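You operate a simulated robot arm through the tools that you are given. There is no shell and no other tool. Be economical: measure what you need, move in short steps, check, and stop when the job is done.

The job below is to be done with a simulated two-armed robot. You get a single attempt, and the scene is never put back.

TASK
Pick up the orange cup with one hand, pass it to the other hand and put it on the top of the grey table. Set down upright: orange cup.

It is judged by the outcome, as a careful person would: the job done as asked, and still so three seconds after it is handed in. It fails if anything else is knocked over, pushed out of place, dropped, spilled or broken.

THE ROBOT
Two 7-joint arms with two-finger grippers on one trunk, on a base that drives. Base frame: it is fixed to the floor where the robot stands at the start and does not move with it; the origin is under the middle of the robot, x ahead of it, y to its left, z up; the surface under the hand at the start is at about z = 860. Lengths are in mm, angles in rad, forces in N, time in s.
The left shoulder is at the start at [46, 175, 1203], the right one opposite. With the tool pointing down near the work surface each hand reaches from about 100 to 840 mm from the robot's upright axis, wherever it stands, measured 20 degrees to its own side. Places, roughly: top of the grey table [700, 3100, 800]. Payload 2.94 kg a hand.
The tool frame of a hand sits at the grasp point between the pads (the TCP): z along the fingers, y along the line on which they close. The tips reach 30 mm beyond it. The gripper opens to 138 mm. The gripper's body begins 109 mm behind the TCP.
Orientation is that of the tool frame in the base frame, as a unit quaternion [x, y, z, w]. With the fingers straight down and closing along the base's y, the tool's x points along the base's -x, its y along +y and its z along -z.

THE INTERFACE
- The arms move only by the tool apply_moves. It takes "left_commands", "right_commands" or both (then of equal length, played together; a hand with none holds still); each is a list of rows, each a list of 7 numbers: the shift along the tool's x, y, z in mm, then the turn, a rotation vector about the tool's x, y, z in rad, then the opening, from 0 (shut) to 1 (fully open). In form: [[dx, dy, dz, ax, ay, az, gripper], ...]. A call has 1 to 10 rows; each row is the pose to reach, as a shift and turn from the pose commanded when the call began, along the tool's axes at that moment. A row lasts 0.2 s, in which the tool goes at most 50 mm and 0.15 rad; a call with a longer step from one row to the next is refused whole, and so is a gripper value outside its range. A pose out of reach is approached as far as the arm can. The call stops where the force on the tool passes 40 N (or 10 N more than at its start, if that is more) or the arm is blocked; 0.2 s more then pass. Each finger halts on what it meets, pressing with about 29 N; the grip force reading is that of the motor and also rises with nothing between the fingers. The clock runs only during rows and for 0.2 s after the last one: add rows that repeat a pose to give the fingers time. The reply holds the time, the measured pose of the TCP, the force on the tool along the base axes, the opening and the grip force, in the units named above and with some noise, with the torque about the TCP (base axes, N m) and any sound that the robot's microphone picked up, and new pictures: "pictures" is both (left out), scene, wrist or none (wrist: the cameras of the hands that moved).
- Cameras (640 x 400 px; columns grow to the right, rows downward): "scene" is now at [103.9, -21, 1668.4]; the picture's right is [-0.27, -0.96, 0.00], its down [-0.80, 0.23, -0.55] and it looks along [0.53, -0.15, -0.83] (base axes); focal length 247 px, centre (320, 200). "left" rides on the left gripper at [71, -19, -146] in its tool frame; the picture's right is [0.26, 0.96, 0.00], its down [-0.85, 0.23, -0.48] and it looks along [-0.46, 0.12, 0.88] (tool axes); focal length 280 px, centre (320, 200). "right" rides on the right gripper at [71, 19, -146] in its tool frame; the picture's right is [-0.26, 0.97, 0.00], its down [-0.85, -0.23, -0.48] and it looks along [-0.46, -0.12, 0.88] (tool axes); focal length 280 px, centre (320, 200). There is no depth. A picture from a camera that has moved, and an enlarged one, comes with that camera's place and axes in the base frame and with its lens.
- lift_body(by): slides the trunk up (or, below 0, down) by that many mm; the arms and the scene camera ride with it, the base frame stays. It gives what a move gives, with no picture.
- base_move(legs): drives the robot by 1 to 6 legs, each [ahead, turn to the left] in mm and rad, along the robot's own axes; the way and the turn of a leg run together, so that a leg with both is an arc; at most 1500 mm and 3.142 rad a leg. The arms and the cameras ride along, it lands a little off, and it stops where it bumps. It gives what a move gives, and a new picture of the scene camera.
- turn_head(pan, tilt): turns the head with the scene camera to pan (to the left, within 2.094 rad either way) and tilt (down, from -0.506 to 1.204), counted from straight ahead of the robot. It gives what a move gives, and a new picture of the scene camera.
- zoom(camera, box): a new picture of the part [left, top, right, bottom] of that camera's present view, enlarged. The clock stands still meanwhile.
- hand_in(): hands the job in; it is judged then, once.

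Work in short steps. Places have to be worked out from the pictures, the camera data and where the tool is seen: move nearer, look again, correct. Check each grasp and each placing, and mend what went wrong. You have 120 turns and 260 pictures in all, those below and enlarged ones among them. Open the grippers and draw the arms clear of the work before you hand the job in, unless the task says otherwise; then end with one line.

The tools are called after "Call:" as a command line: name --argument value ..., lists and objects as JSON in quotes. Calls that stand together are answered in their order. apply_moves: Moves the arms, as the interface text tells. Its arguments: {"type":"object","properties":{"left_commands":{"type":"array","items":{"type":"array","items":{"type":"number"}}},"right_commands":{"type":"array","items":{"type":"array","items":{"type":"number"}}},"pictures":{"type":"string","enum":["both","scene","wrist","none"]}},"required":[]} The other tools are called the same way: lift_body (by) slides the trunk up or down; base_move (legs) drives the base; turn_head (pan, tilt) turns the head that bears the scene camera; zoom (camera, box) takes an enlarged picture of a part of a camera's view; hand_in () hands the job in.

At the start:

```text
t: 0.0
left_position: [493.5, 127.9, 1104.3]
left_tcp_rot: [0.0, 1.0, 0.0, 0.0]
left_wrist_force: [0.7, 0.4, 0.2]
left_moment: [0.02, 0.05, 0.02]
left_gripper_width: 137.9
left_grasp_force: 0.0
right_position: [471.6, -195.0, 1151.2]
right_tcp_rot: [0.0, 1.0, 0.001, 0.0]
right_wrist_force: [-0.3, -1.0, 0.4]
right_moment: [0.02, 0.01, -0.02]
right_gripper_width: 138.0
right_grasp_force: 0.1
trunk travel left (down, up): [-375.0, 359.0]
robot x, y, heading: [1.0, -0.8, -0.003]
head pan, tilt: [-0.274, 0.986]
```

scene: 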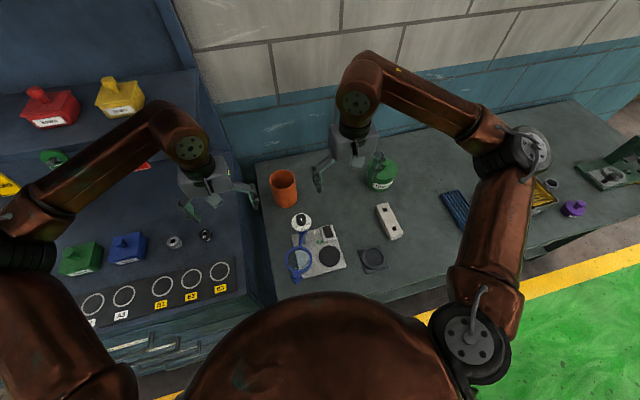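
right: 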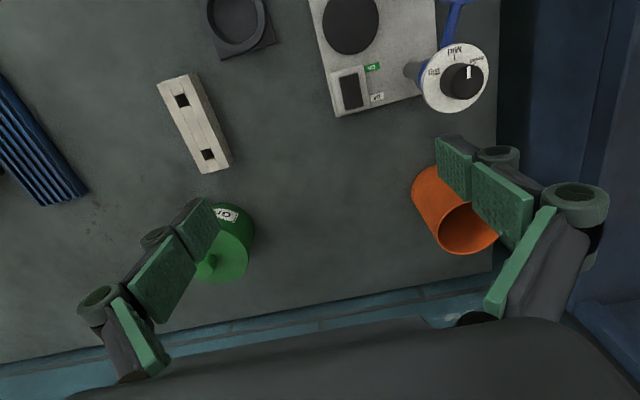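
left: 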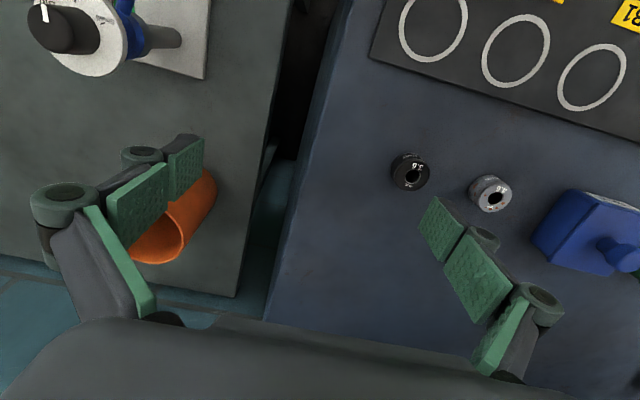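

I start by locating the cup more precisely with enlarged views from two cameras.

Call:
zoom --camera "scene" --box '[230, 140, 390, 240]'

Call:
zoom --camera "right" --box '[360, 120, 560, 270]'

```text
4.00 times, centred on (310, 190) of scene
camera zoom: at [103.9, -21.0, 1668.4], right [-0.27, -0.96, 0.0], down [-0.8, 0.23, -0.55], along [0.53, -0.15, -0.83], focal length 988 px, centre (360, 240)
```

zoom: 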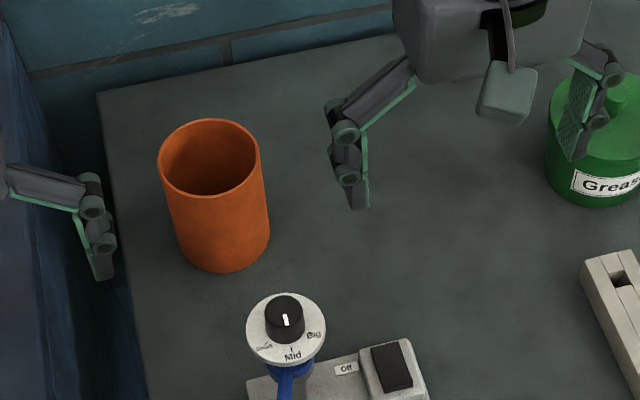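

```text
2.67 times, centred on (460, 195) of right
camera zoom: at [400.1, -176.8, 1297.3], right [0.26, 0.96, 0.0], down [0.85, -0.23, 0.47], along [0.46, -0.12, -0.88], focal length 748 px, centre (-53, 213)
```

zoom: 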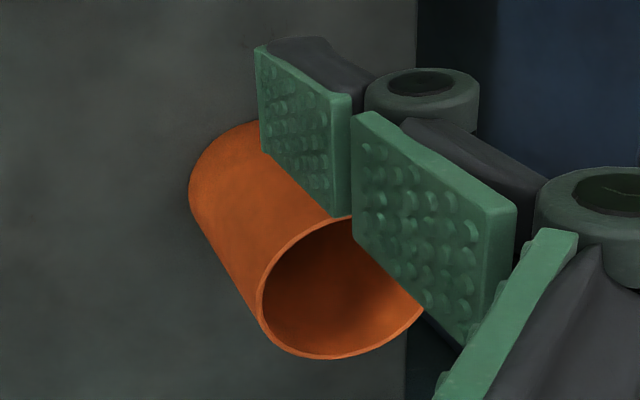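

The cup stands at about (661, -38), about 88 mm across and 118 mm tall. I will bring the right hand to a tilted side-grip pose (pointing forward-left, 35° below horizontal), well back and above first.

Call:
apply_moves --right_commands '[[-8.1, 3.9, 9, -0.0418, -0.101, -0.0803, 1], [-16.2, 7.8, 18, -0.0836, -0.202, -0.1606, 1], [-24.3, 11.7, 27, -0.1254, -0.303, -0.2409, 1], [-32.4, 15.6, 36, -0.1672, -0.404, -0.3212, 1], [-40.5, 19.5, 45, -0.209, -0.505, -0.4015, 1], [-48.7, 23.3, 54, -0.251, -0.606, -0.4818, 1], [-56.8, 27.2, 63, -0.2926, -0.707, -0.5621, 1], [-64.9, 31.1, 72, -0.3344, -0.808, -0.6424, 1], [-73, 35, 81, -0.3765, -0.909, -0.7231, 1], [-73, 35, 81, -0.3765, -0.909, -0.7231, 1]]'

```text
t: 2.2
left_position: [492.8, 128.1, 1104.0]
left_tcp_rot: [0.001, 1.0, 0.0, -0.001]
left_wrist_force: [0.4, -0.2, 0.3]
left_moment: [0.01, -0.03, 0.03]
left_gripper_width: 138.1
left_grasp_force: 0.1
right_position: [544.2, -160.3, 1070.8]
right_tcp_rot: [-0.339, 0.819, 0.178, 0.427]
right_wrist_force: [0.4, -0.1, 0.3]
right_moment: [-0.02, 0.0, -0.03]
right_gripper_width: 138.1
right_grasp_force: 0.0
trunk travel left (down, up): [-375.0, 359.0]
robot x, y, heading: [-2.8, 0.6, -0.001]
head pan, tilt: [-0.274, 0.986]
camera scene: at [103.8, -20.7, 1668.4], right [-0.27, -0.96, 0.0], down [-0.8, 0.23, -0.55], along [0.53, -0.15, -0.83], focal length 247 px, centre (320, 200)
camera right: at [417.4, -260.5, 1095.6], right [-0.58, 0.79, 0.22], down [0.23, -0.1, 0.97], along [0.78, 0.61, -0.13], focal length 280 px, centre (320, 200)
```

scene: 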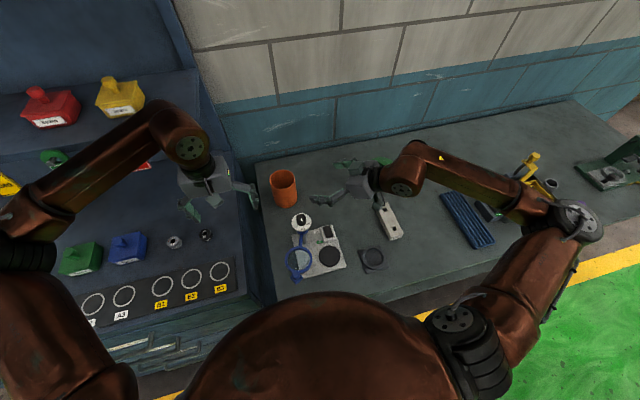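
right: 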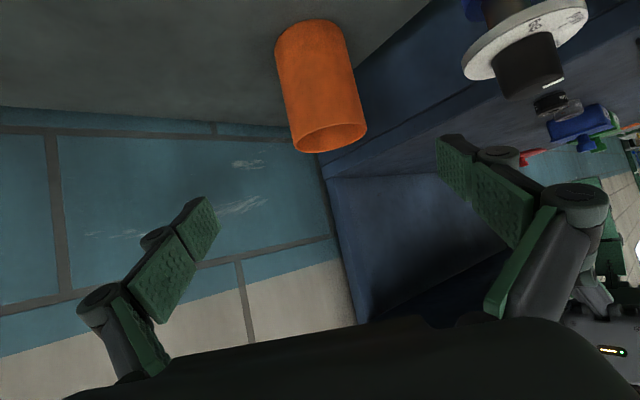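

The orientation came out as intended, but the dial in front of the cup stands tall (about z 1000 at x 470, y -50). I will yaw the hand another 0.3 rad left to stay clear of it and go to a pre-grasp 150 mm back along the approach line.

Call:
apply_moves --right_commands '[[12, -10, 29, -0.082, 0, -0.057, 1], [24, -20, 59, -0.164, 0, -0.115, 1], [35.9, -30.4, 88.2, -0.246, 0, -0.172, 1], [35.9, -30.4, 88.2, -0.246, 0, -0.172, 1]]'

```text
t: 3.2
left_position: [492.8, 126.8, 1108.0]
left_tcp_rot: [-0.001, 1.0, 0.0, 0.001]
left_wrist_force: [-0.7, 0.0, -0.4]
left_moment: [0.02, -0.06, -0.01]
left_gripper_width: 137.9
left_grasp_force: 0.1
right_position: [572.2, -100.8, 1035.8]
right_tcp_rot: [-0.358, 0.794, 0.209, 0.444]
right_wrist_force: [-0.1, -0.1, 0.2]
right_moment: [0.04, -0.03, -0.04]
right_gripper_width: 138.2
right_grasp_force: 0.1
right hand out of reach, approached as far as the arm can: row 1, 2, 3, 4
trunk travel left (down, up): [-375.0, 359.0]
robot x, y, heading: [1.9, -1.4, -0.002]
head pan, tilt: [-0.274, 0.986]
camera scene: at [101.6, -22.4, 1668.6], right [-0.27, -0.96, 0.0], down [-0.8, 0.23, -0.55], along [0.53, -0.15, -0.83], focal length 247 px, centre (320, 200)
camera right: at [451.4, -211.0, 1051.3], right [-0.64, 0.73, 0.24], down [0.21, -0.14, 0.97], along [0.74, 0.67, -0.06], focal length 280 px, centre (320, 200)
```

scene: 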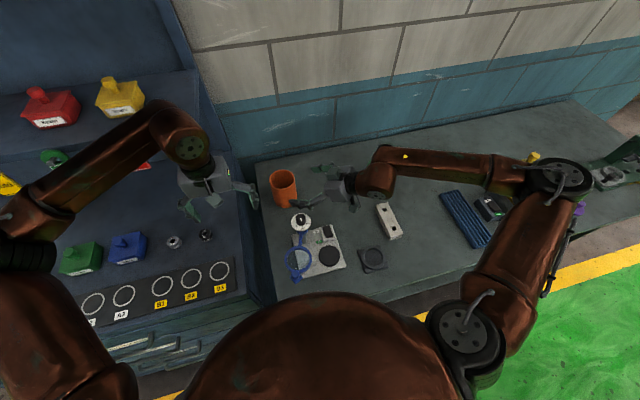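
right: 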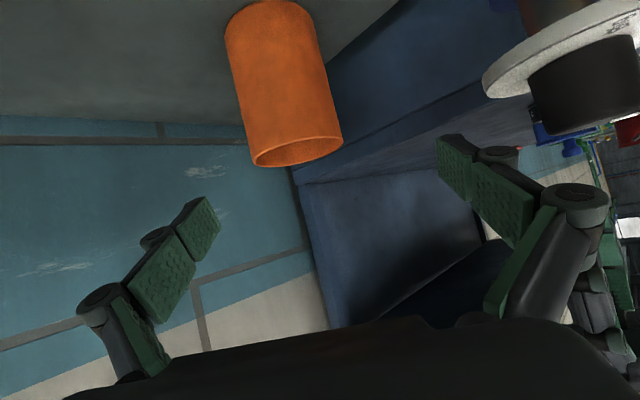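

That pose is limited by the arm's joints. Change of plan: the right hand picks the cup from above, and the left takes it with a tilted side grip in free space. I back the right hand up and out first.

Call:
apply_moves --right_commands '[[-20, 0, -29, 0, 0, 0, 1], [-40, 0, -58, 0, 0, 0, 1], [-60, 0, -88, 0, 0, 0, 1], [-82, 0, -117, 0, 0, 0, 1], [-82, 0, -117, 0, 0, 0, 1]]' --pictures "scene"

```text
t: 4.4
left_position: [493.8, 127.9, 1104.9]
left_tcp_rot: [0.0, 1.0, 0.0, 0.0]
left_wrist_force: [0.2, -0.5, 0.5]
left_moment: [-0.02, 0.0, 0.0]
left_gripper_width: 138.1
left_grasp_force: 0.1
right_position: [550.7, -124.4, 1112.3]
right_tcp_rot: [-0.356, 0.796, 0.206, 0.444]
right_wrist_force: [0.4, 0.0, -0.6]
right_moment: [0.01, 0.01, 0.0]
right_gripper_width: 137.9
right_grasp_force: 0.1
right hand out of reach, approached as far as the arm can: row 3, 4, 5
trunk travel left (down, up): [-375.0, 359.0]
robot x, y, heading: [0.9, 1.8, 0.0]
head pan, tilt: [-0.274, 0.986]
camera scene: at [104.0, -20.6, 1668.4], right [-0.27, -0.96, 0.0], down [-0.8, 0.23, -0.55], along [0.53, -0.15, -0.83], focal length 247 px, centre (320, 200)
```

scene: 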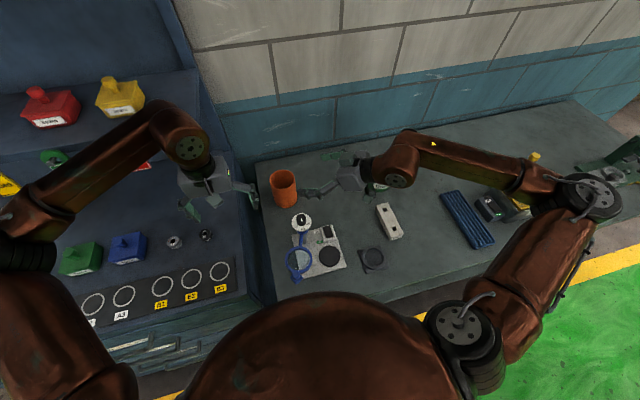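

Now I turn the right hand to point straight down with a 45° yaw, moving towards the space above the cup.

Call:
apply_moves --right_commands '[[-6.2, -0.9, 5.8, 0.005, 0.128, 0.006, 1], [-12.4, -1.9, 11.6, 0.011, 0.256, 0.013, 1], [-18.6, -2.8, 17.4, 0.016, 0.383, 0.019, 1], [-24.8, -3.7, 23.1, 0.022, 0.511, 0.026, 1], [-31, -4.7, 28.9, 0.027, 0.639, 0.032, 1], [-37.2, -5.6, 34.7, 0.032, 0.767, 0.038, 1], [-43.4, -6.6, 40.5, 0.038, 0.894, 0.045, 1], [-49.6, -7.5, 46.3, 0.043, 1.022, 0.051, 1], [-49.6, -7.5, 46.3, 0.043, 1.022, 0.051, 1]]'

```text
t: 6.4
left_position: [495.4, 128.0, 1105.3]
left_tcp_rot: [0.0, 1.0, 0.0, 0.0]
left_wrist_force: [-0.2, -0.4, -0.3]
left_moment: [-0.02, 0.01, 0.02]
left_gripper_width: 138.0
left_grasp_force: 0.0
right_position: [593.9, -84.6, 1126.1]
right_tcp_rot: [-0.389, 0.919, 0.028, 0.058]
right_wrist_force: [-0.4, 0.3, 0.9]
right_moment: [-0.04, 0.0, 0.0]
right_gripper_width: 138.0
right_grasp_force: 0.2
right hand out of reach, approached as far as the arm can: row 8, 9
trunk travel left (down, up): [-375.0, 359.0]
robot x, y, heading: [0.7, -0.1, -0.0]
head pan, tilt: [-0.274, 0.986]
camera scene: at [104.3, -19.9, 1668.4], right [-0.27, -0.96, 0.0], down [-0.8, 0.23, -0.55], along [0.53, -0.15, -0.83], focal length 247 px, centre (320, 200)
camera right: at [519.4, -137.3, 1261.4], right [-0.51, 0.86, 0.04], down [0.71, 0.4, 0.58], along [0.48, 0.32, -0.81], focal length 280 px, centre (320, 200)
```

scene: 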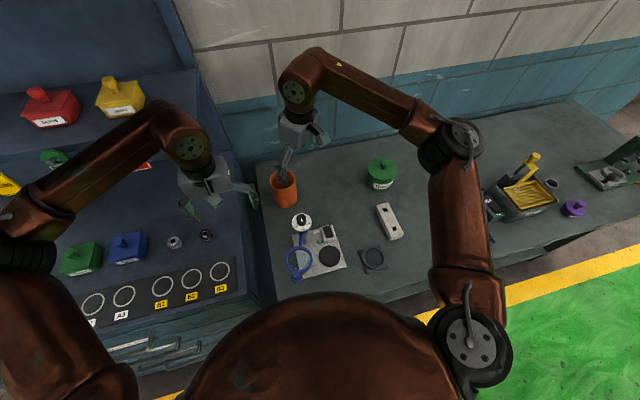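
right: 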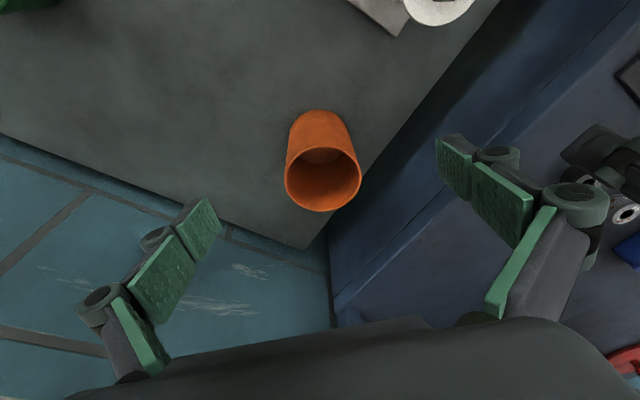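

A 7° tilt remains. The cup measures at (658, -39) again; I move over it at TCP height 1110 and take the tilt out.

Call:
apply_moves --right_commands '[[-25, -5, 9, 0.002, 0.043, 0.005, 1], [-51, -10, 17, 0.005, 0.086, 0.01, 1], [-76, -14.3, 26, 0.0074, 0.1286, 0.0154, 1], [-76, -14.3, 26, 0.0074, 0.1286, 0.0154, 1]]'

```text
t: 7.4
left_position: [494.6, 128.3, 1105.5]
left_tcp_rot: [0.0, 1.0, 0.0, 0.0]
left_wrist_force: [0.8, -0.2, 0.2]
left_moment: [0.0, -0.03, 0.04]
left_gripper_width: 138.0
left_grasp_force: 0.0
right_position: [598.7, -88.6, 1122.3]
right_tcp_rot: [-0.386, 0.921, 0.024, 0.051]
right_wrist_force: [0.1, 0.2, 0.2]
right_moment: [-0.03, 0.02, 0.03]
right_gripper_width: 137.9
right_grasp_force: 0.1
right hand out of reach, approached as far as the arm can: row 1, 2, 3, 4
trunk travel left (down, up): [-375.0, 359.0]
robot x, y, heading: [-1.2, -2.6, 0.001]
head pan, tilt: [-0.274, 0.986]
camera scene: at [103.7, -20.8, 1668.4], right [-0.27, -0.96, 0.0], down [-0.8, 0.23, -0.55], along [0.53, -0.15, -0.83], focal length 247 px, centre (320, 200)
camera right: at [524.0, -137.5, 1258.8], right [-0.51, 0.86, 0.03], down [0.72, 0.4, 0.57], along [0.47, 0.31, -0.82], focal length 280 px, centre (320, 200)
```

scene: 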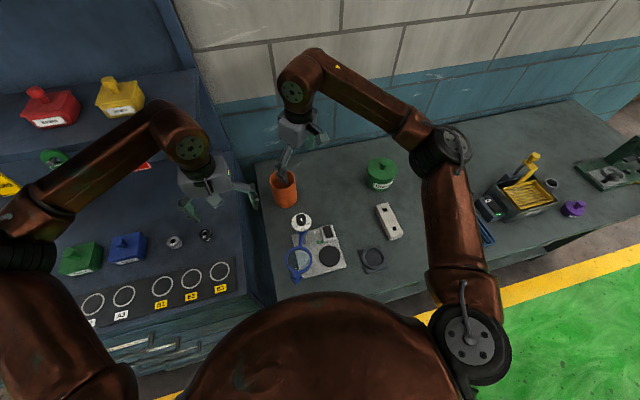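
right: 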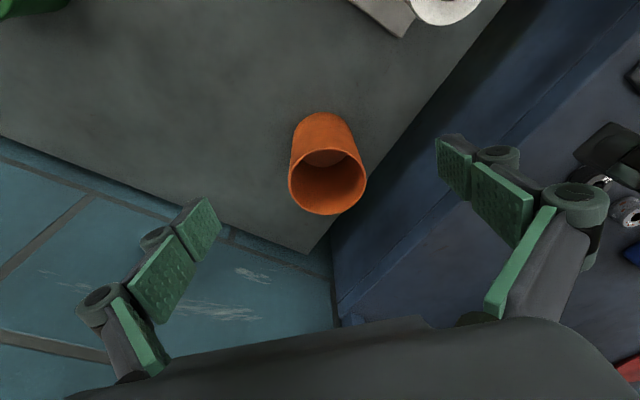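

The arm is at a wrist limit with this yaw. I rotate the right hand back to zero yaw, straight down, where it had free range.

Call:
apply_moves --right_commands '[[0, 0, 0, 0.008, 0.017, 0.132, 1], [0, 0, 0, 0.016, 0.035, 0.264, 1], [0, 0, 0, 0.025, 0.052, 0.396, 1], [0, 0, 0, 0.033, 0.07, 0.529, 1], [0, 0, 0, 0.041, 0.087, 0.661, 1], [0, 0, 0, 0.049, 0.105, 0.793, 1], [0, 0, 0, 0.049, 0.105, 0.793, 1]]' --pictures "none"

```text
t: 9.0
left_position: [493.7, 128.2, 1105.4]
left_tcp_rot: [0.001, 1.0, 0.0, 0.0]
left_wrist_force: [-0.4, 0.1, 0.4]
left_moment: [0.01, 0.0, 0.02]
left_gripper_width: 137.8
left_grasp_force: 0.1
right_position: [599.8, -86.6, 1124.2]
right_tcp_rot: [0.001, 1.0, -0.001, -0.001]
right_wrist_force: [-0.2, 0.5, -0.4]
right_moment: [-0.02, -0.02, -0.02]
right_gripper_width: 138.0
right_grasp_force: 0.2
trunk travel left (down, up): [-375.0, 359.0]
robot x, y, heading: [-4.3, -0.0, -0.002]
head pan, tilt: [-0.274, 0.986]
```

Clean straight-down pose. Now I centre over the cup at (659, -38) with the TCP at 1050 and check alignment.

Call:
apply_moves --right_commands '[[-20, 16, 24, 0, 0, 0, 1], [-40, 32, 49, 0, 0, 0, 1], [-59, 48.6, 74, 0, 0, 0, 1], [-59, 48.6, 74, 0, 0, 0, 1]]'

```text
t: 10.0
left_position: [493.4, 127.2, 1105.0]
left_tcp_rot: [0.0, 1.0, 0.0, 0.001]
left_wrist_force: [0.1, 0.2, 0.0]
left_moment: [0.01, -0.05, -0.03]
left_gripper_width: 138.1
left_grasp_force: 0.0
right_position: [659.0, -37.9, 1049.1]
right_tcp_rot: [0.0, 1.0, 0.001, -0.001]
right_wrist_force: [-0.3, -0.5, -0.2]
right_moment: [0.03, -0.03, 0.03]
right_gripper_width: 138.1
right_grasp_force: 0.1
trunk travel left (down, up): [-375.0, 359.0]
robot x, y, heading: [-1.3, 2.1, -0.002]
head pan, tilt: [-0.274, 0.986]
camera scene: at [103.0, -21.7, 1668.5], right [-0.27, -0.96, 0.0], down [-0.8, 0.23, -0.55], along [0.53, -0.15, -0.83], focal length 247 px, centre (320, 200)
camera right: at [587.2, -19.6, 1194.2], right [0.26, 0.97, 0.0], down [0.85, -0.23, 0.47], along [0.46, -0.12, -0.88], focal length 280 px, centre (320, 200)
```

scene: 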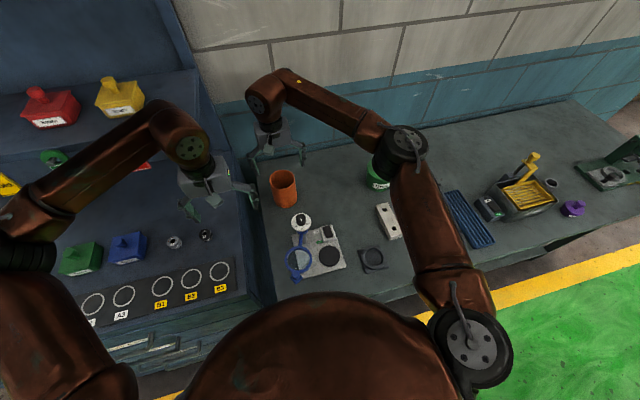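
right: 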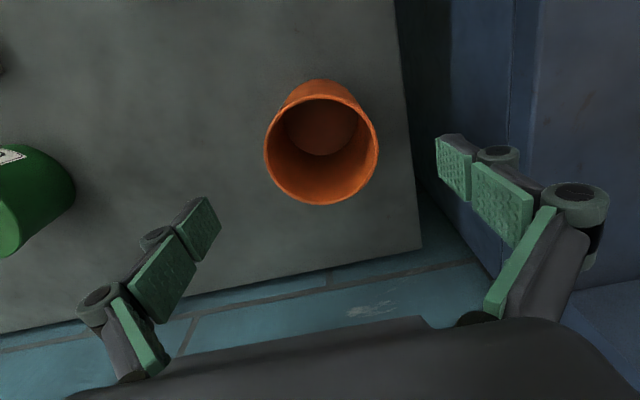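

Centred within a few millimetres. I narrow the opening slightly to stay clear of the bench at the left and descend in steps to TCP height about 960.

Call:
apply_moves --right_commands '[[0, 0, 15, 0, 0, 0, 0.85], [0, 0, 30, 0, 0, 0, 0.85], [0, 0, 45, 0, 0, 0, 0.85], [0, 0, 60, 0, 0, 0, 0.85], [0, 0, 75, 0, 0, 0, 0.85], [0, 0, 88, 0, 0, 0, 0.85], [0, 0, 88, 0, 0, 0, 0.85]]'

```text
t: 11.6
left_position: [495.6, 128.5, 1105.1]
left_tcp_rot: [-0.001, 1.0, 0.0, 0.0]
left_wrist_force: [-0.4, 0.0, 1.1]
left_moment: [0.02, 0.02, -0.01]
left_gripper_width: 138.0
left_grasp_force: 0.0
right_position: [659.1, -37.7, 960.3]
right_tcp_rot: [0.0, 1.0, 0.0, 0.0]
right_wrist_force: [-0.5, 0.6, 0.9]
right_moment: [0.01, 0.01, 0.0]
right_gripper_width: 117.3
right_grasp_force: 0.0
trunk travel left (down, up): [-375.0, 359.0]
robot x, y, heading: [-0.8, 0.9, 0.002]
head pan, tilt: [-0.274, 0.986]
camera scene: at [103.8, -20.7, 1668.4], right [-0.27, -0.96, 0.0], down [-0.8, 0.23, -0.55], along [0.53, -0.15, -0.83], focal length 247 px, centre (320, 200)
camera right: at [587.4, -18.9, 1106.4], right [0.26, 0.97, 0.0], down [0.85, -0.23, 0.47], along [0.46, -0.12, -0.88], focal length 280 px, centre (320, 200)
```

scene: 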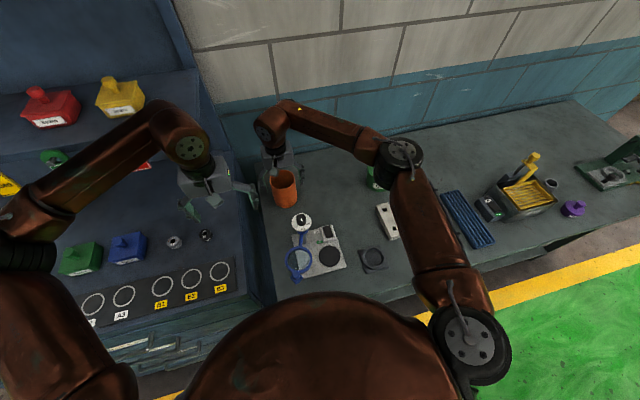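
right: 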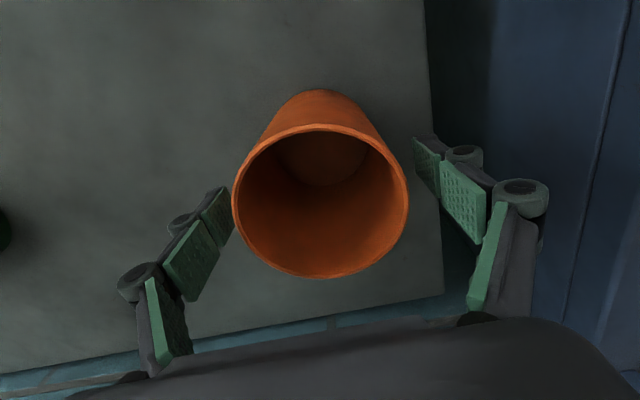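

The fingers straddle the cup symmetrically. Closing.

Call:
apply_moves --right_commands '[[0, 0, 3, 0, 0, 0, 0.5], [0, 0, 3, 0, 0, 0, 0.5], [0, 0, 3, 0, 0, 0, 0.5], [0, 0, 3, 0, 0, 0, 0.5], [0, 0, 3, 0, 0, 0, 0.5]]' --pictures "wrist"

```text
t: 12.8
left_position: [494.6, 127.1, 1105.0]
left_tcp_rot: [0.001, 1.0, 0.0, 0.001]
left_wrist_force: [0.2, -0.5, 0.5]
left_moment: [0.02, -0.01, 0.01]
left_gripper_width: 137.9
left_grasp_force: 0.1
right_position: [658.8, -36.9, 957.1]
right_tcp_rot: [0.0, 1.0, 0.0, -0.001]
right_wrist_force: [1.7, 1.5, 1.6]
right_moment: [0.19, -0.05, -0.03]
right_gripper_width: 89.3
right_grasp_force: 29.1
trunk travel left (down, up): [-375.0, 359.0]
robot x, y, heading: [0.4, 1.8, -0.001]
head pan, tilt: [-0.274, 0.986]
camera right: at [587.4, -18.8, 1103.8], right [0.26, 0.97, 0.0], down [0.85, -0.23, 0.47], along [0.46, -0.12, -0.88], focal length 280 px, centre (320, 200)
```

right: 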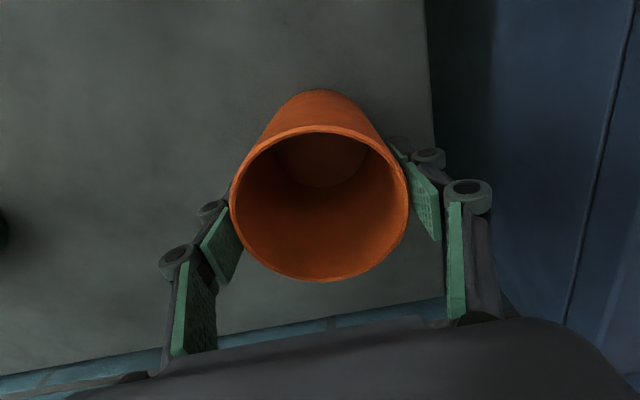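

Gripped at 89 mm with 29 N. Lifting straight up.

Call:
apply_moves --right_commands '[[0, 0, -20, 0, 0, 0, 0.5], [0, 0, -50, 0, 0, 0, 0.5], [0, 0, -85, 0, 0, 0, 0.5], [0, 0, -120, 0, 0, 0, 0.5], [0, 0, -150, 0, 0, 0, 0.5], [0, 0, -150, 0, 0, 0, 0.5]]'

```text
t: 14.2
left_position: [494.9, 127.2, 1104.2]
left_tcp_rot: [0.0, 1.0, 0.0, -0.001]
left_wrist_force: [0.2, -0.2, -0.3]
left_moment: [0.02, 0.02, 0.02]
left_gripper_width: 138.1
left_grasp_force: 0.0
right_position: [659.6, -38.5, 1107.7]
right_tcp_rot: [0.0, 1.0, 0.001, -0.001]
right_wrist_force: [0.1, 0.3, -4.0]
right_moment: [-0.02, 0.03, 0.02]
right_gripper_width: 89.6
right_grasp_force: 28.8
trunk travel left (down, up): [-375.0, 359.0]
robot x, y, heading: [-4.0, -1.0, -0.001]
head pan, tilt: [-0.274, 0.986]
camera scene: at [104.8, -20.9, 1668.3], right [-0.27, -0.96, 0.0], down [-0.8, 0.23, -0.55], along [0.53, -0.15, -0.83], focal length 247 px, centre (320, 200)
camera right: at [589.1, -19.8, 1253.6], right [0.26, 0.97, 0.0], down [0.85, -0.23, 0.47], along [0.46, -0.12, -0.88], focal length 280 px, centre (320, 200)
```

scene: 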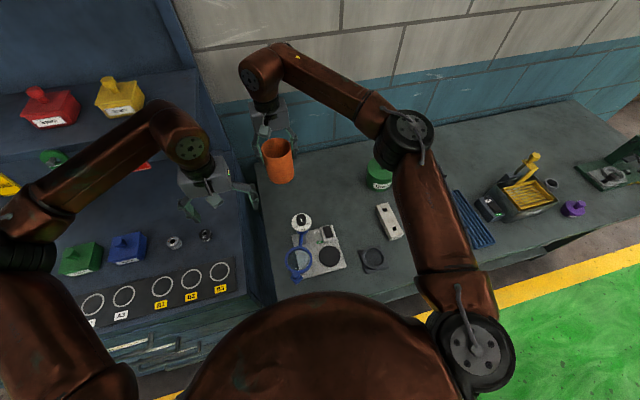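
right: 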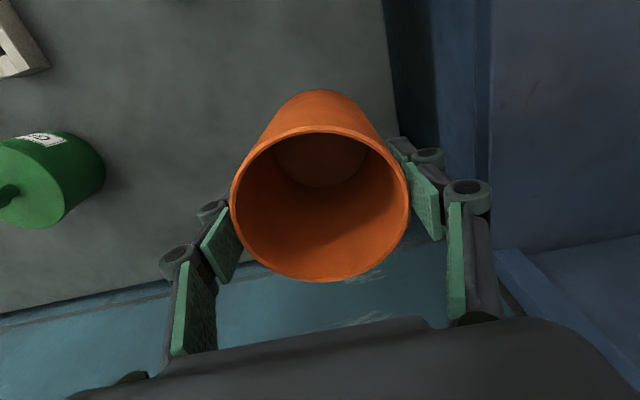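

The cup is up, weighing about 4 N. I raise the trunk so the cup clears the tall dial, then back away from the bench.

Call:
lift_body --by 120

Call:
base_move --legs '[[-500, 0]]'

```text
t: 15.7
left_position: [494.3, 128.2, 1225.3]
left_tcp_rot: [-0.001, 1.0, 0.0, 0.0]
left_wrist_force: [0.3, 0.7, 0.5]
left_moment: [-0.01, 0.0, -0.02]
left_gripper_width: 137.9
left_grasp_force: 0.1
right_position: [659.8, -37.7, 1226.5]
right_tcp_rot: [0.0, 1.0, -0.001, -0.001]
right_wrist_force: [-0.5, 0.2, -3.5]
right_moment: [-0.03, 0.01, 0.0]
right_gripper_width: 89.4
right_grasp_force: 28.4
trunk travel left (down, up): [-495.0, 239.0]
robot x, y, heading: [-1.2, 3.5, 0.0]
head pan, tilt: [-0.274, 0.986]
```

```text
t: 17.3
left_position: [343.9, 130.7, 1219.3]
left_tcp_rot: [-0.003, 1.0, 0.0, -0.007]
left_wrist_force: [-1.5, 0.5, 0.5]
left_moment: [-0.08, -0.15, 0.07]
left_gripper_width: 138.0
left_grasp_force: 0.2
right_position: [509.2, -34.9, 1221.9]
right_tcp_rot: [0.0, 1.0, -0.001, -0.007]
right_wrist_force: [-1.0, -0.4, -2.7]
right_moment: [-0.02, -0.23, -0.07]
right_gripper_width: 89.7
right_grasp_force: 28.9
trunk travel left (down, up): [-495.0, 239.0]
robot x, y, heading: [-167.3, -2.2, 0.003]
head pan, tilt: [-0.274, 0.986]
stopped in leg 1: the robot was blocked; the commanded pose is now the measured one
camera scene: at [-35.7, -19.0, 1790.5], right [-0.27, -0.96, 0.01], down [-0.82, 0.23, -0.52], along [0.5, -0.15, -0.85], focal length 247 px, centre (320, 200)
```

scene: 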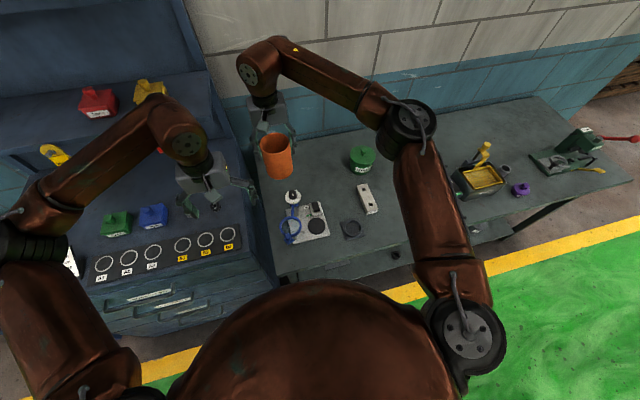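

The robot was blocked behind after about 167 mm. I look around before driving any further.

Call:
turn_head --pan 2.09 --tilt 0.5

Call:
turn_head --pan 1.1 --tilt 0.4

Call:
turn_head --pan -2.09 --tilt 0.5

```text
t: 19.5
left_position: [314.6, 131.0, 1225.0]
left_tcp_rot: [0.001, 1.0, 0.002, 0.004]
left_wrist_force: [2.2, -0.8, -1.4]
left_moment: [0.01, 0.22, 0.0]
left_gripper_width: 137.9
left_grasp_force: 0.1
right_position: [478.4, -34.6, 1230.6]
right_tcp_rot: [-0.003, 1.0, -0.005, 0.004]
right_wrist_force: [2.6, -0.4, -5.7]
right_moment: [-0.01, 0.2, 0.0]
right_gripper_width: 89.4
right_grasp_force: 28.7
trunk travel left (down, up): [-495.0, 239.0]
robot x, y, heading: [-168.4, 0.5, 0.001]
head pan, tilt: [2.089, 0.499]
camera scene: at [-197.3, 80.0, 1829.3], right [0.87, 0.5, -0.01], down [0.23, -0.42, -0.88], along [-0.44, 0.76, -0.48], focal length 247 px, centre (320, 200)
```

scene: 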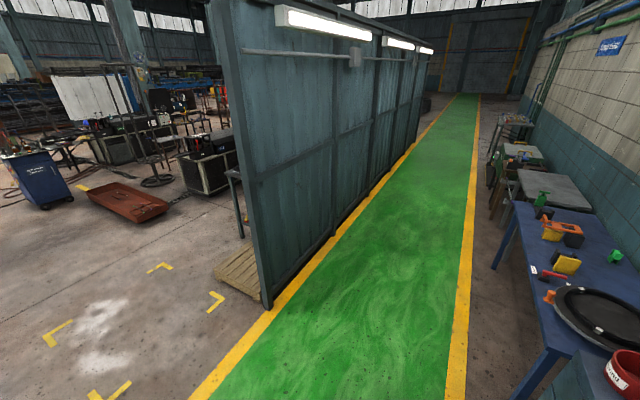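

```text
t: 20.7
left_position: [278.8, 130.7, 1236.3]
left_tcp_rot: [0.003, 1.0, 0.002, 0.02]
left_wrist_force: [2.7, -0.7, 0.1]
left_moment: [0.11, 0.32, -0.03]
left_gripper_width: 138.0
left_grasp_force: 0.1
right_position: [443.9, -37.4, 1246.8]
right_tcp_rot: [-0.005, 1.0, -0.002, 0.019]
right_wrist_force: [-2.8, 2.1, -4.9]
right_moment: [-0.23, -0.16, 0.03]
right_gripper_width: 89.5
right_grasp_force: 28.8
trunk travel left (down, up): [-495.0, 239.0]
robot x, y, heading: [-166.9, 1.1, -0.001]
head pan, tilt: [1.1, 0.4]
camera scene: at [-128.7, 79.5, 1837.4], right [0.89, -0.45, 0.0], down [-0.18, -0.35, -0.92], along [0.42, 0.82, -0.39], focal length 247 px, centre (320, 200)
```

scene: 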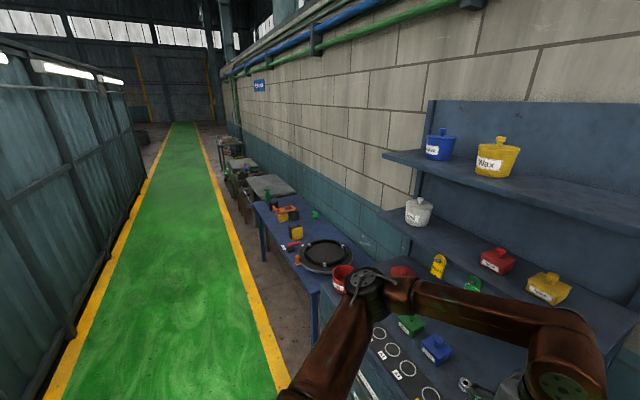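

```text
t: 23.5
left_position: [301.4, 129.2, 1231.8]
left_tcp_rot: [0.0, 1.0, 0.001, 0.011]
left_wrist_force: [-0.6, -1.5, -0.9]
left_moment: [0.01, -0.02, -0.02]
left_gripper_width: 137.7
left_grasp_force: 0.1
right_position: [467.6, -37.0, 1239.4]
right_tcp_rot: [-0.002, 1.0, -0.001, 0.011]
right_wrist_force: [-1.2, -0.1, -3.2]
right_moment: [-0.01, -0.01, 0.03]
right_gripper_width: 89.2
right_grasp_force: 28.5
trunk travel left (down, up): [-495.0, 239.0]
robot x, y, heading: [-171.6, 0.5, 0.002]
head pan, tilt: [-2.089, 0.499]
camera scene: at [-217.3, -80.8, 1828.4], right [-0.87, 0.49, 0.0], down [0.24, 0.42, -0.88], along [-0.43, -0.76, -0.48], focal length 247 px, centre (320, 200)
```

scene: 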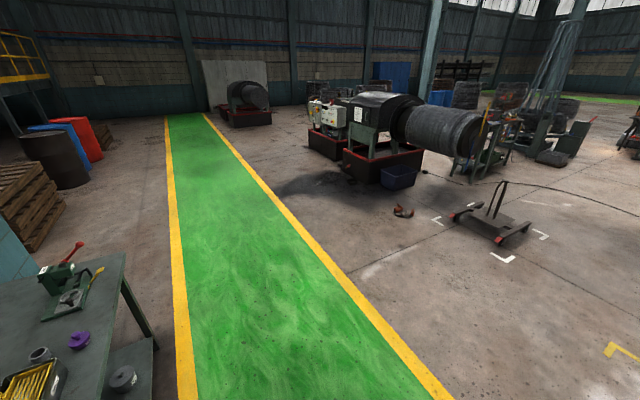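

The hands' readings sway, as if the body is rocking. I look down behind and take readings again to see whether it settles.

Call:
turn_head --pan 2.09 --tilt 1.15

Call:
turn_head --pan -2.09 --tilt 1.15

```text
t: 26.9
left_position: [305.4, 128.9, 1230.8]
left_tcp_rot: [0.0, 1.0, 0.001, 0.009]
left_wrist_force: [0.0, -0.1, -0.5]
left_moment: [0.01, 0.0, 0.01]
left_gripper_width: 138.2
left_grasp_force: 0.1
right_position: [470.5, -37.9, 1238.1]
right_tcp_rot: [-0.002, 1.0, 0.0, 0.008]
right_wrist_force: [-0.4, -0.8, -3.4]
right_moment: [-0.01, 0.03, -0.01]
right_gripper_width: 89.2
right_grasp_force: 28.8
trunk travel left (down, up): [-495.0, 239.0]
robot x, y, heading: [-168.0, 2.6, 0.002]
head pan, tilt: [2.089, 1.15]
camera scene: at [-198.8, 50.1, 1777.7], right [0.87, 0.5, 0.0], down [0.45, -0.79, -0.41], along [-0.2, 0.35, -0.91], focal length 247 px, centre (320, 200)
```

scene: 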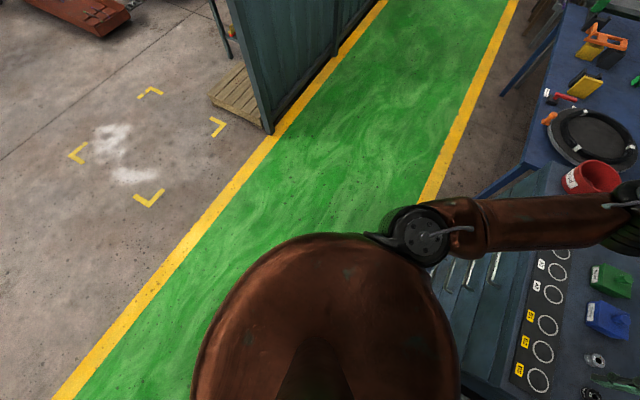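

```text
t: 30.2
left_position: [306.8, 129.1, 1230.0]
left_tcp_rot: [0.0, 1.0, 0.001, 0.009]
left_wrist_force: [-0.2, -0.3, -0.2]
left_moment: [0.0, 0.02, 0.02]
left_gripper_width: 137.8
left_grasp_force: 0.0
right_position: [469.8, -38.3, 1237.5]
right_tcp_rot: [-0.002, 1.0, -0.001, 0.008]
right_wrist_force: [-0.3, -0.7, -4.0]
right_moment: [-0.03, 0.02, 0.02]
right_gripper_width: 89.5
right_grasp_force: 28.8
trunk travel left (down, up): [-495.0, 239.0]
robot x, y, heading: [-167.1, 0.5, 0.0]
head pan, tilt: [-2.089, 1.15]
camera scene: at [-198.7, -53.4, 1777.7], right [-0.87, 0.49, 0.0], down [0.45, 0.79, -0.41], along [-0.2, -0.35, -0.91], focal length 247 px, centre (320, 200)
```

scene: 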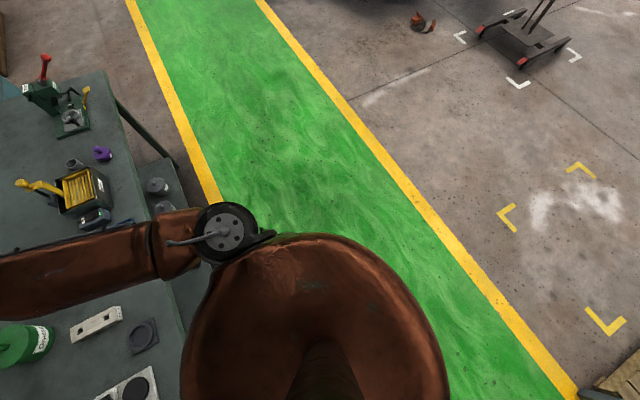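

It settled, with a small lean (about 0.017 rad) from pressing on whatever is hidden directly behind. I drive forward slightly to release that contact and look ahead.

Call:
base_move --legs '[[40, 0]]'

Call:
turn_head --pan 0.0 --tilt 0.8

```text
t: 31.7
left_position: [245.6, 137.0, 1252.3]
left_tcp_rot: [0.001, 0.999, 0.005, 0.053]
left_wrist_force: [2.6, -0.7, -0.5]
left_moment: [0.09, 0.26, -0.02]
left_gripper_width: 138.1
left_grasp_force: 0.0
right_position: [434.9, -58.6, 1281.0]
right_tcp_rot: [0.048, 0.998, 0.007, 0.05]
right_wrist_force: [1.3, 0.4, -6.4]
right_moment: [-0.09, 0.22, 0.03]
right_gripper_width: 89.3
right_grasp_force: 29.5
trunk travel left (down, up): [-495.0, 239.0]
robot x, y, heading: [-125.9, -1.6, 0.0]
head pan, tilt: [-2.089, 1.15]
stopped in leg 1: the robot was blocked; the commanded pose is now the measured one
camera scene: at [-147.4, -53.0, 1778.7], right [-0.87, 0.49, 0.01], down [0.45, 0.79, -0.41], along [-0.21, -0.35, -0.91], focal length 247 px, centre (320, 200)
```

scene: 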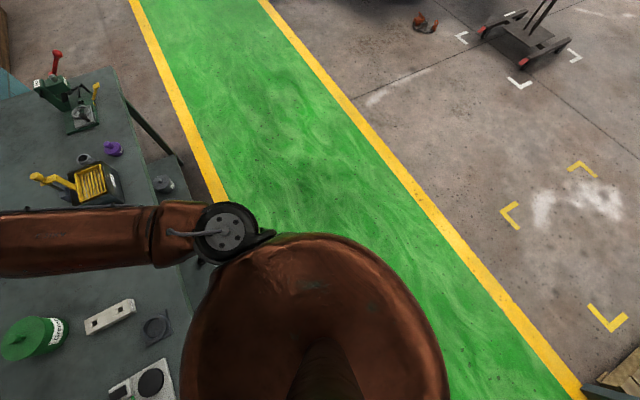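

```text
t: 33.7
left_position: [256.9, 134.1, 1252.4]
left_tcp_rot: [-0.001, 0.999, 0.005, 0.048]
left_wrist_force: [-1.3, 0.2, 1.0]
left_moment: [0.03, -0.1, 0.01]
left_gripper_width: 138.2
left_grasp_force: 0.1
right_position: [445.2, -54.5, 1281.5]
right_tcp_rot: [0.048, 0.998, 0.01, 0.046]
right_wrist_force: [-1.7, -0.7, -0.9]
right_moment: [0.0, -0.1, 0.01]
right_gripper_width: 89.5
right_grasp_force: 29.4
trunk travel left (down, up): [-495.0, 239.0]
robot x, y, heading: [-127.4, 1.9, 0.0]
head pan, tilt: [0.0, 0.799]
camera scene: at [-60.2, -1.7, 1803.2], right [0.0, -1.0, 0.0], down [-0.71, 0.0, -0.7], along [0.7, 0.0, -0.71], focal length 247 px, centre (320, 200)
```

scene: 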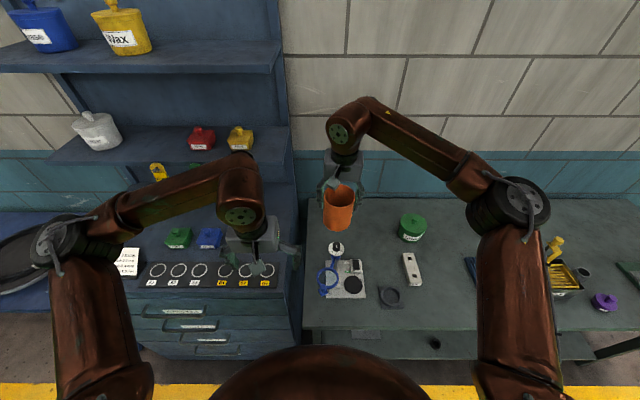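

The body is settled; the base jolt deflected the arms a little (the right hand leans about 0.1 rad) but the cup is held. I bring the right hand upright to the handover spot about (440, 60, 1250) with -45° yaw.

Call:
apply_moves --right_commands '[[3.2, 18.8, 5.4, 0.009, 0.013, 0.1145, 0.5], [6.3, 37.5, 10.9, 0.018, 0.026, 0.229, 0.5], [9.5, 56.3, 16.3, 0.027, 0.039, 0.3435, 0.5], [12.6, 75, 21.7, 0.036, 0.053, 0.458, 0.5], [15.8, 93.8, 27.2, 0.046, 0.066, 0.5725, 0.5], [18.9, 112.6, 32.6, 0.0546, 0.0788, 0.687, 0.5], [18.9, 112.6, 32.6, 0.0546, 0.0788, 0.687, 0.5]]'

```text
t: 35.3
left_position: [267.9, 134.8, 1247.3]
left_tcp_rot: [-0.002, 0.999, 0.005, 0.043]
left_wrist_force: [-0.6, 0.6, 0.1]
left_moment: [-0.01, -0.04, 0.05]
left_gripper_width: 138.1
left_grasp_force: 0.0
right_position: [450.5, 58.2, 1242.5]
right_tcp_rot: [0.381, 0.925, -0.003, -0.006]
right_wrist_force: [-0.6, 0.0, -3.7]
right_moment: [0.04, -0.03, 0.01]
right_gripper_width: 89.5
right_grasp_force: 29.1
trunk travel left (down, up): [-495.0, 239.0]
robot x, y, heading: [-127.1, 2.5, 0.005]
head pan, tilt: [0.0, 0.799]
camera scene: at [-49.3, -2.2, 1802.6], right [0.0, -1.0, 0.0], down [-0.72, 0.0, -0.7], along [0.7, 0.0, -0.72], focal length 247 px, centre (320, 200)
camera right: at [416.0, 121.6, 1388.7], right [0.87, 0.5, -0.01], down [0.44, -0.76, 0.47], along [0.23, -0.41, -0.88], focal length 280 px, centre (320, 200)
```

scene: 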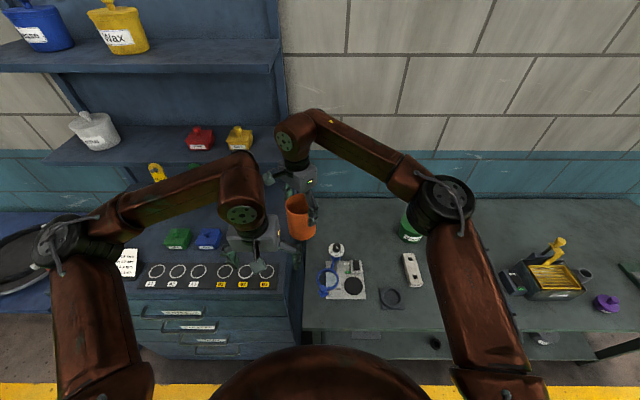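
right: 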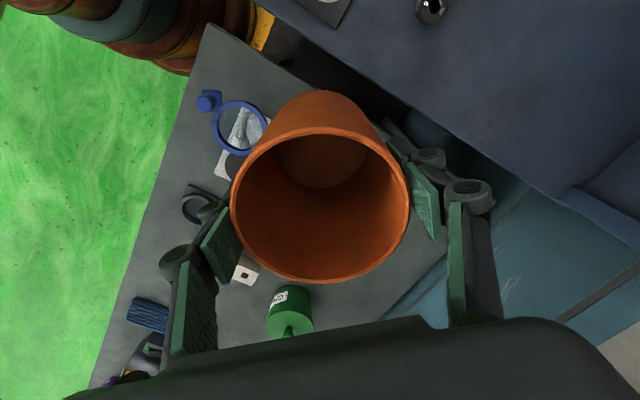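

Right hand is upright with the cup at (450, 58). Now I bring the left hand to the tilted side-grip pre-pose 150 mm back from the cup's lower part.

Call:
apply_moves --left_commands '[[-10.8, 1.1, -1.3, 0.0461, -0.0923, 0.0779, 1], [-21.5, 2.2, -2.6, 0.0922, -0.1846, 0.1557, 1], [-32.3, 3.3, -3.9, 0.1384, -0.2768, 0.2336, 1], [-43.1, 4.4, -5.2, 0.1845, -0.3691, 0.3114, 1], [-53.8, 5.6, -6.5, 0.2306, -0.4614, 0.3893, 1], [-64.6, 6.7, -7.8, 0.2767, -0.5537, 0.4671, 1], [-75.4, 7.8, -9.1, 0.3229, -0.6459, 0.545, 1], [-86.1, 8.9, -10.4, 0.369, -0.7382, 0.6228, 1], [-96.9, 10, -11.7, 0.4151, -0.8305, 0.7007, 1], [-96.9, 10, -11.7, 0.4151, -0.8305, 0.7007, 1]]'

```text
t: 37.5
left_position: [364.4, 144.3, 1267.5]
left_tcp_rot: [0.339, 0.819, -0.177, 0.427]
left_wrist_force: [0.6, -0.2, -0.5]
left_moment: [0.03, 0.01, 0.0]
left_gripper_width: 138.1
left_grasp_force: 0.1
right_position: [451.6, 57.9, 1242.4]
right_tcp_rot: [0.382, 0.924, -0.003, -0.005]
right_wrist_force: [0.4, -0.2, -3.9]
right_moment: [0.04, 0.0, 0.04]
right_gripper_width: 89.2
right_grasp_force: 29.2
trunk travel left (down, up): [-495.0, 239.0]
robot x, y, heading: [-123.8, 2.3, -0.002]
head pan, tilt: [0.0, 0.799]
camera scene: at [-48.0, -2.1, 1802.5], right [0.0, -1.0, 0.0], down [-0.72, 0.0, -0.7], along [0.7, 0.0, -0.72], focal length 247 px, centre (320, 200)
camera left: at [237.6, 243.5, 1292.1], right [0.58, 0.79, -0.22], down [0.23, 0.1, 0.97], along [0.78, -0.61, -0.13], focal length 280 px, centre (320, 200)
```

scene: 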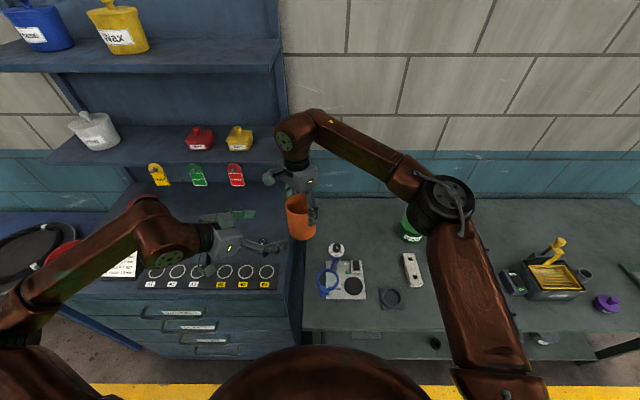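
left: 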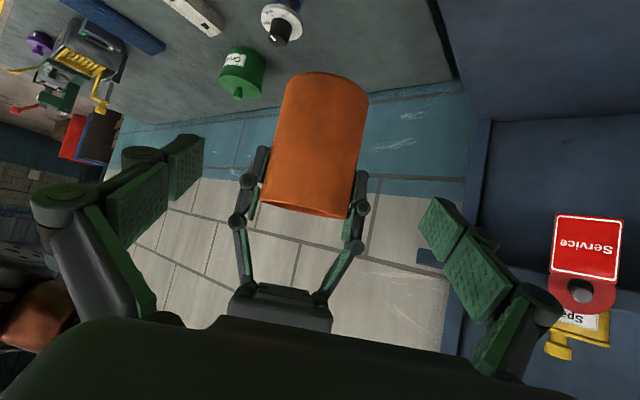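

The left hand is exactly in place and the cup is centred between its fingers, with the right fingertips above. I advance 100 mm and look.

Call:
apply_moves --left_commands '[[1, 0, 25, 0, 0, 0, 0.9], [2, 0, 50, 0, 0, 0, 0.9], [3, 0, 75, 0, 0, 0, 0.9], [3.3, 0, 100, 0, 0, 0, 0.9], [3.3, 0, 100, 0, 0, 0, 0.9]]'

```text
t: 38.7
left_position: [420.4, 87.5, 1208.7]
left_tcp_rot: [0.339, 0.819, -0.178, 0.428]
left_wrist_force: [-0.2, -0.1, -0.3]
left_moment: [0.0, 0.0, 0.05]
left_gripper_width: 124.3
left_grasp_force: 0.0
right_position: [451.9, 59.7, 1243.2]
right_tcp_rot: [0.382, 0.924, -0.002, -0.005]
right_wrist_force: [0.3, 0.3, -4.1]
right_moment: [0.0, -0.01, 0.02]
right_gripper_width: 89.5
right_grasp_force: 28.9
trunk travel left (down, up): [-495.0, 239.0]
robot x, y, heading: [-127.1, -0.8, 0.001]
head pan, tilt: [0.0, 0.799]
camera scene: at [-49.2, -0.8, 1802.6], right [0.0, -1.0, 0.0], down [-0.72, 0.0, -0.7], along [0.7, 0.0, -0.72], focal length 247 px, centre (320, 200)
camera left: at [293.5, 186.6, 1232.9], right [0.58, 0.79, -0.22], down [0.23, 0.1, 0.97], along [0.78, -0.61, -0.13], focal length 280 px, centre (320, 200)
```

scene: 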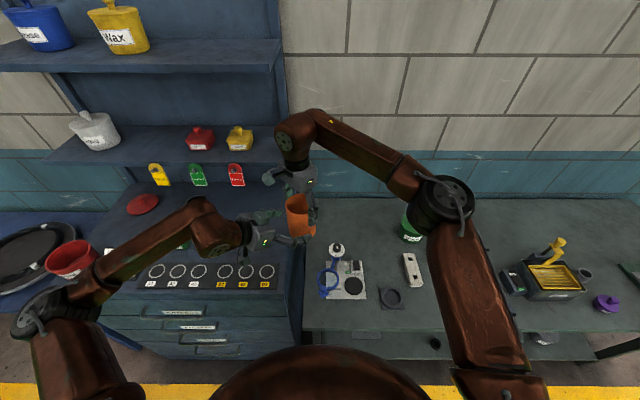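
left: 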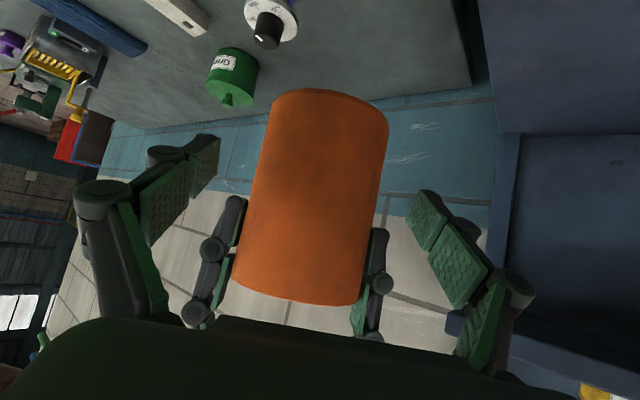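

Aligned; the last 52 mm.

Call:
apply_moves --left_commands '[[0, 1, 18, 0, 0, 0, 0.9], [0, 2, 36, 0, 0, 0, 0.9], [0.5, 2.5, 52, 0, 0, 0, 0.9], [0.5, 2.5, 52, 0, 0, 0, 0.9]]'

Call:
zoom --camera "scene" --box '[220, 150, 380, 250]'

```text
t: 39.7
left_position: [451.7, 59.7, 1177.2]
left_tcp_rot: [0.339, 0.819, -0.177, 0.427]
left_wrist_force: [0.0, -0.7, 0.6]
left_moment: [0.0, -0.01, -0.01]
left_gripper_width: 124.3
left_grasp_force: 0.1
right_position: [452.2, 59.2, 1243.1]
right_tcp_rot: [0.383, 0.924, -0.003, -0.005]
right_wrist_force: [0.5, -0.3, -2.7]
right_moment: [0.02, -0.04, -0.01]
right_gripper_width: 89.6
right_grasp_force: 28.8
trunk travel left (down, up): [-495.0, 239.0]
robot x, y, heading: [-124.4, 0.6, -0.004]
head pan, tilt: [0.0, 0.799]
camera scene: at [-48.7, -1.1, 1802.5], right [0.0, -1.0, 0.0], down [-0.72, 0.0, -0.7], along [0.7, 0.0, -0.72], focal length 247 px, centre (320, 200)
camera left: at [325.2, 158.4, 1202.4], right [0.58, 0.79, -0.22], down [0.23, 0.1, 0.97], along [0.78, -0.61, -0.13], focal length 280 px, centre (320, 200)
```

scene: 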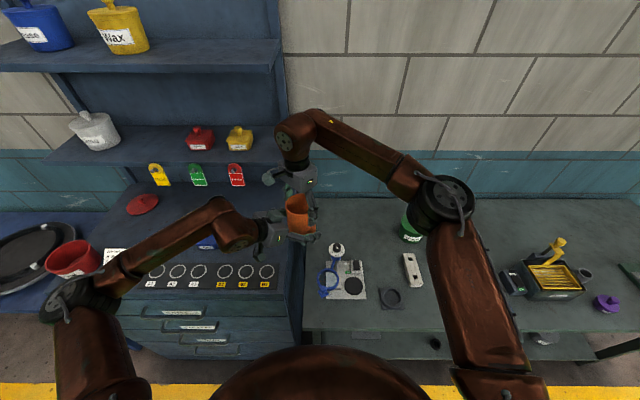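
left: 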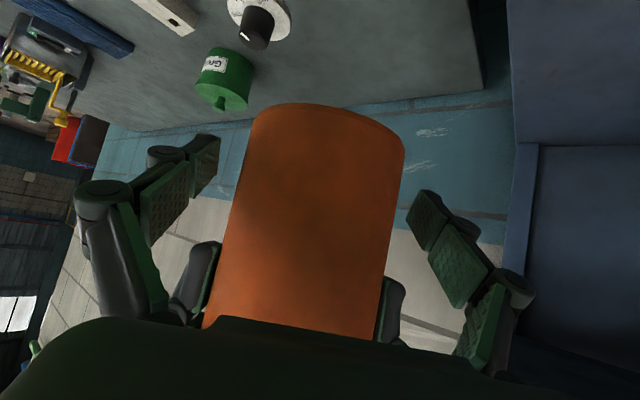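

```text
4.00 times, centred on (300, 200) of scene
camera zoom: at [-48.7, -1.1, 1802.5], right [0.0, -1.0, 0.0], down [-0.72, 0.0, -0.7], along [0.7, 0.0, -0.72], focal length 988 px, centre (400, 200)
```

zoom: 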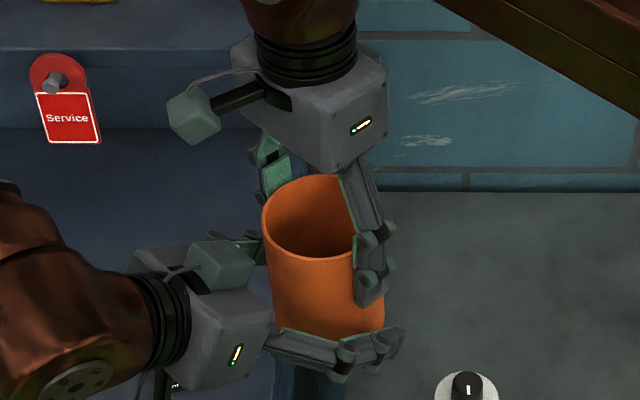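

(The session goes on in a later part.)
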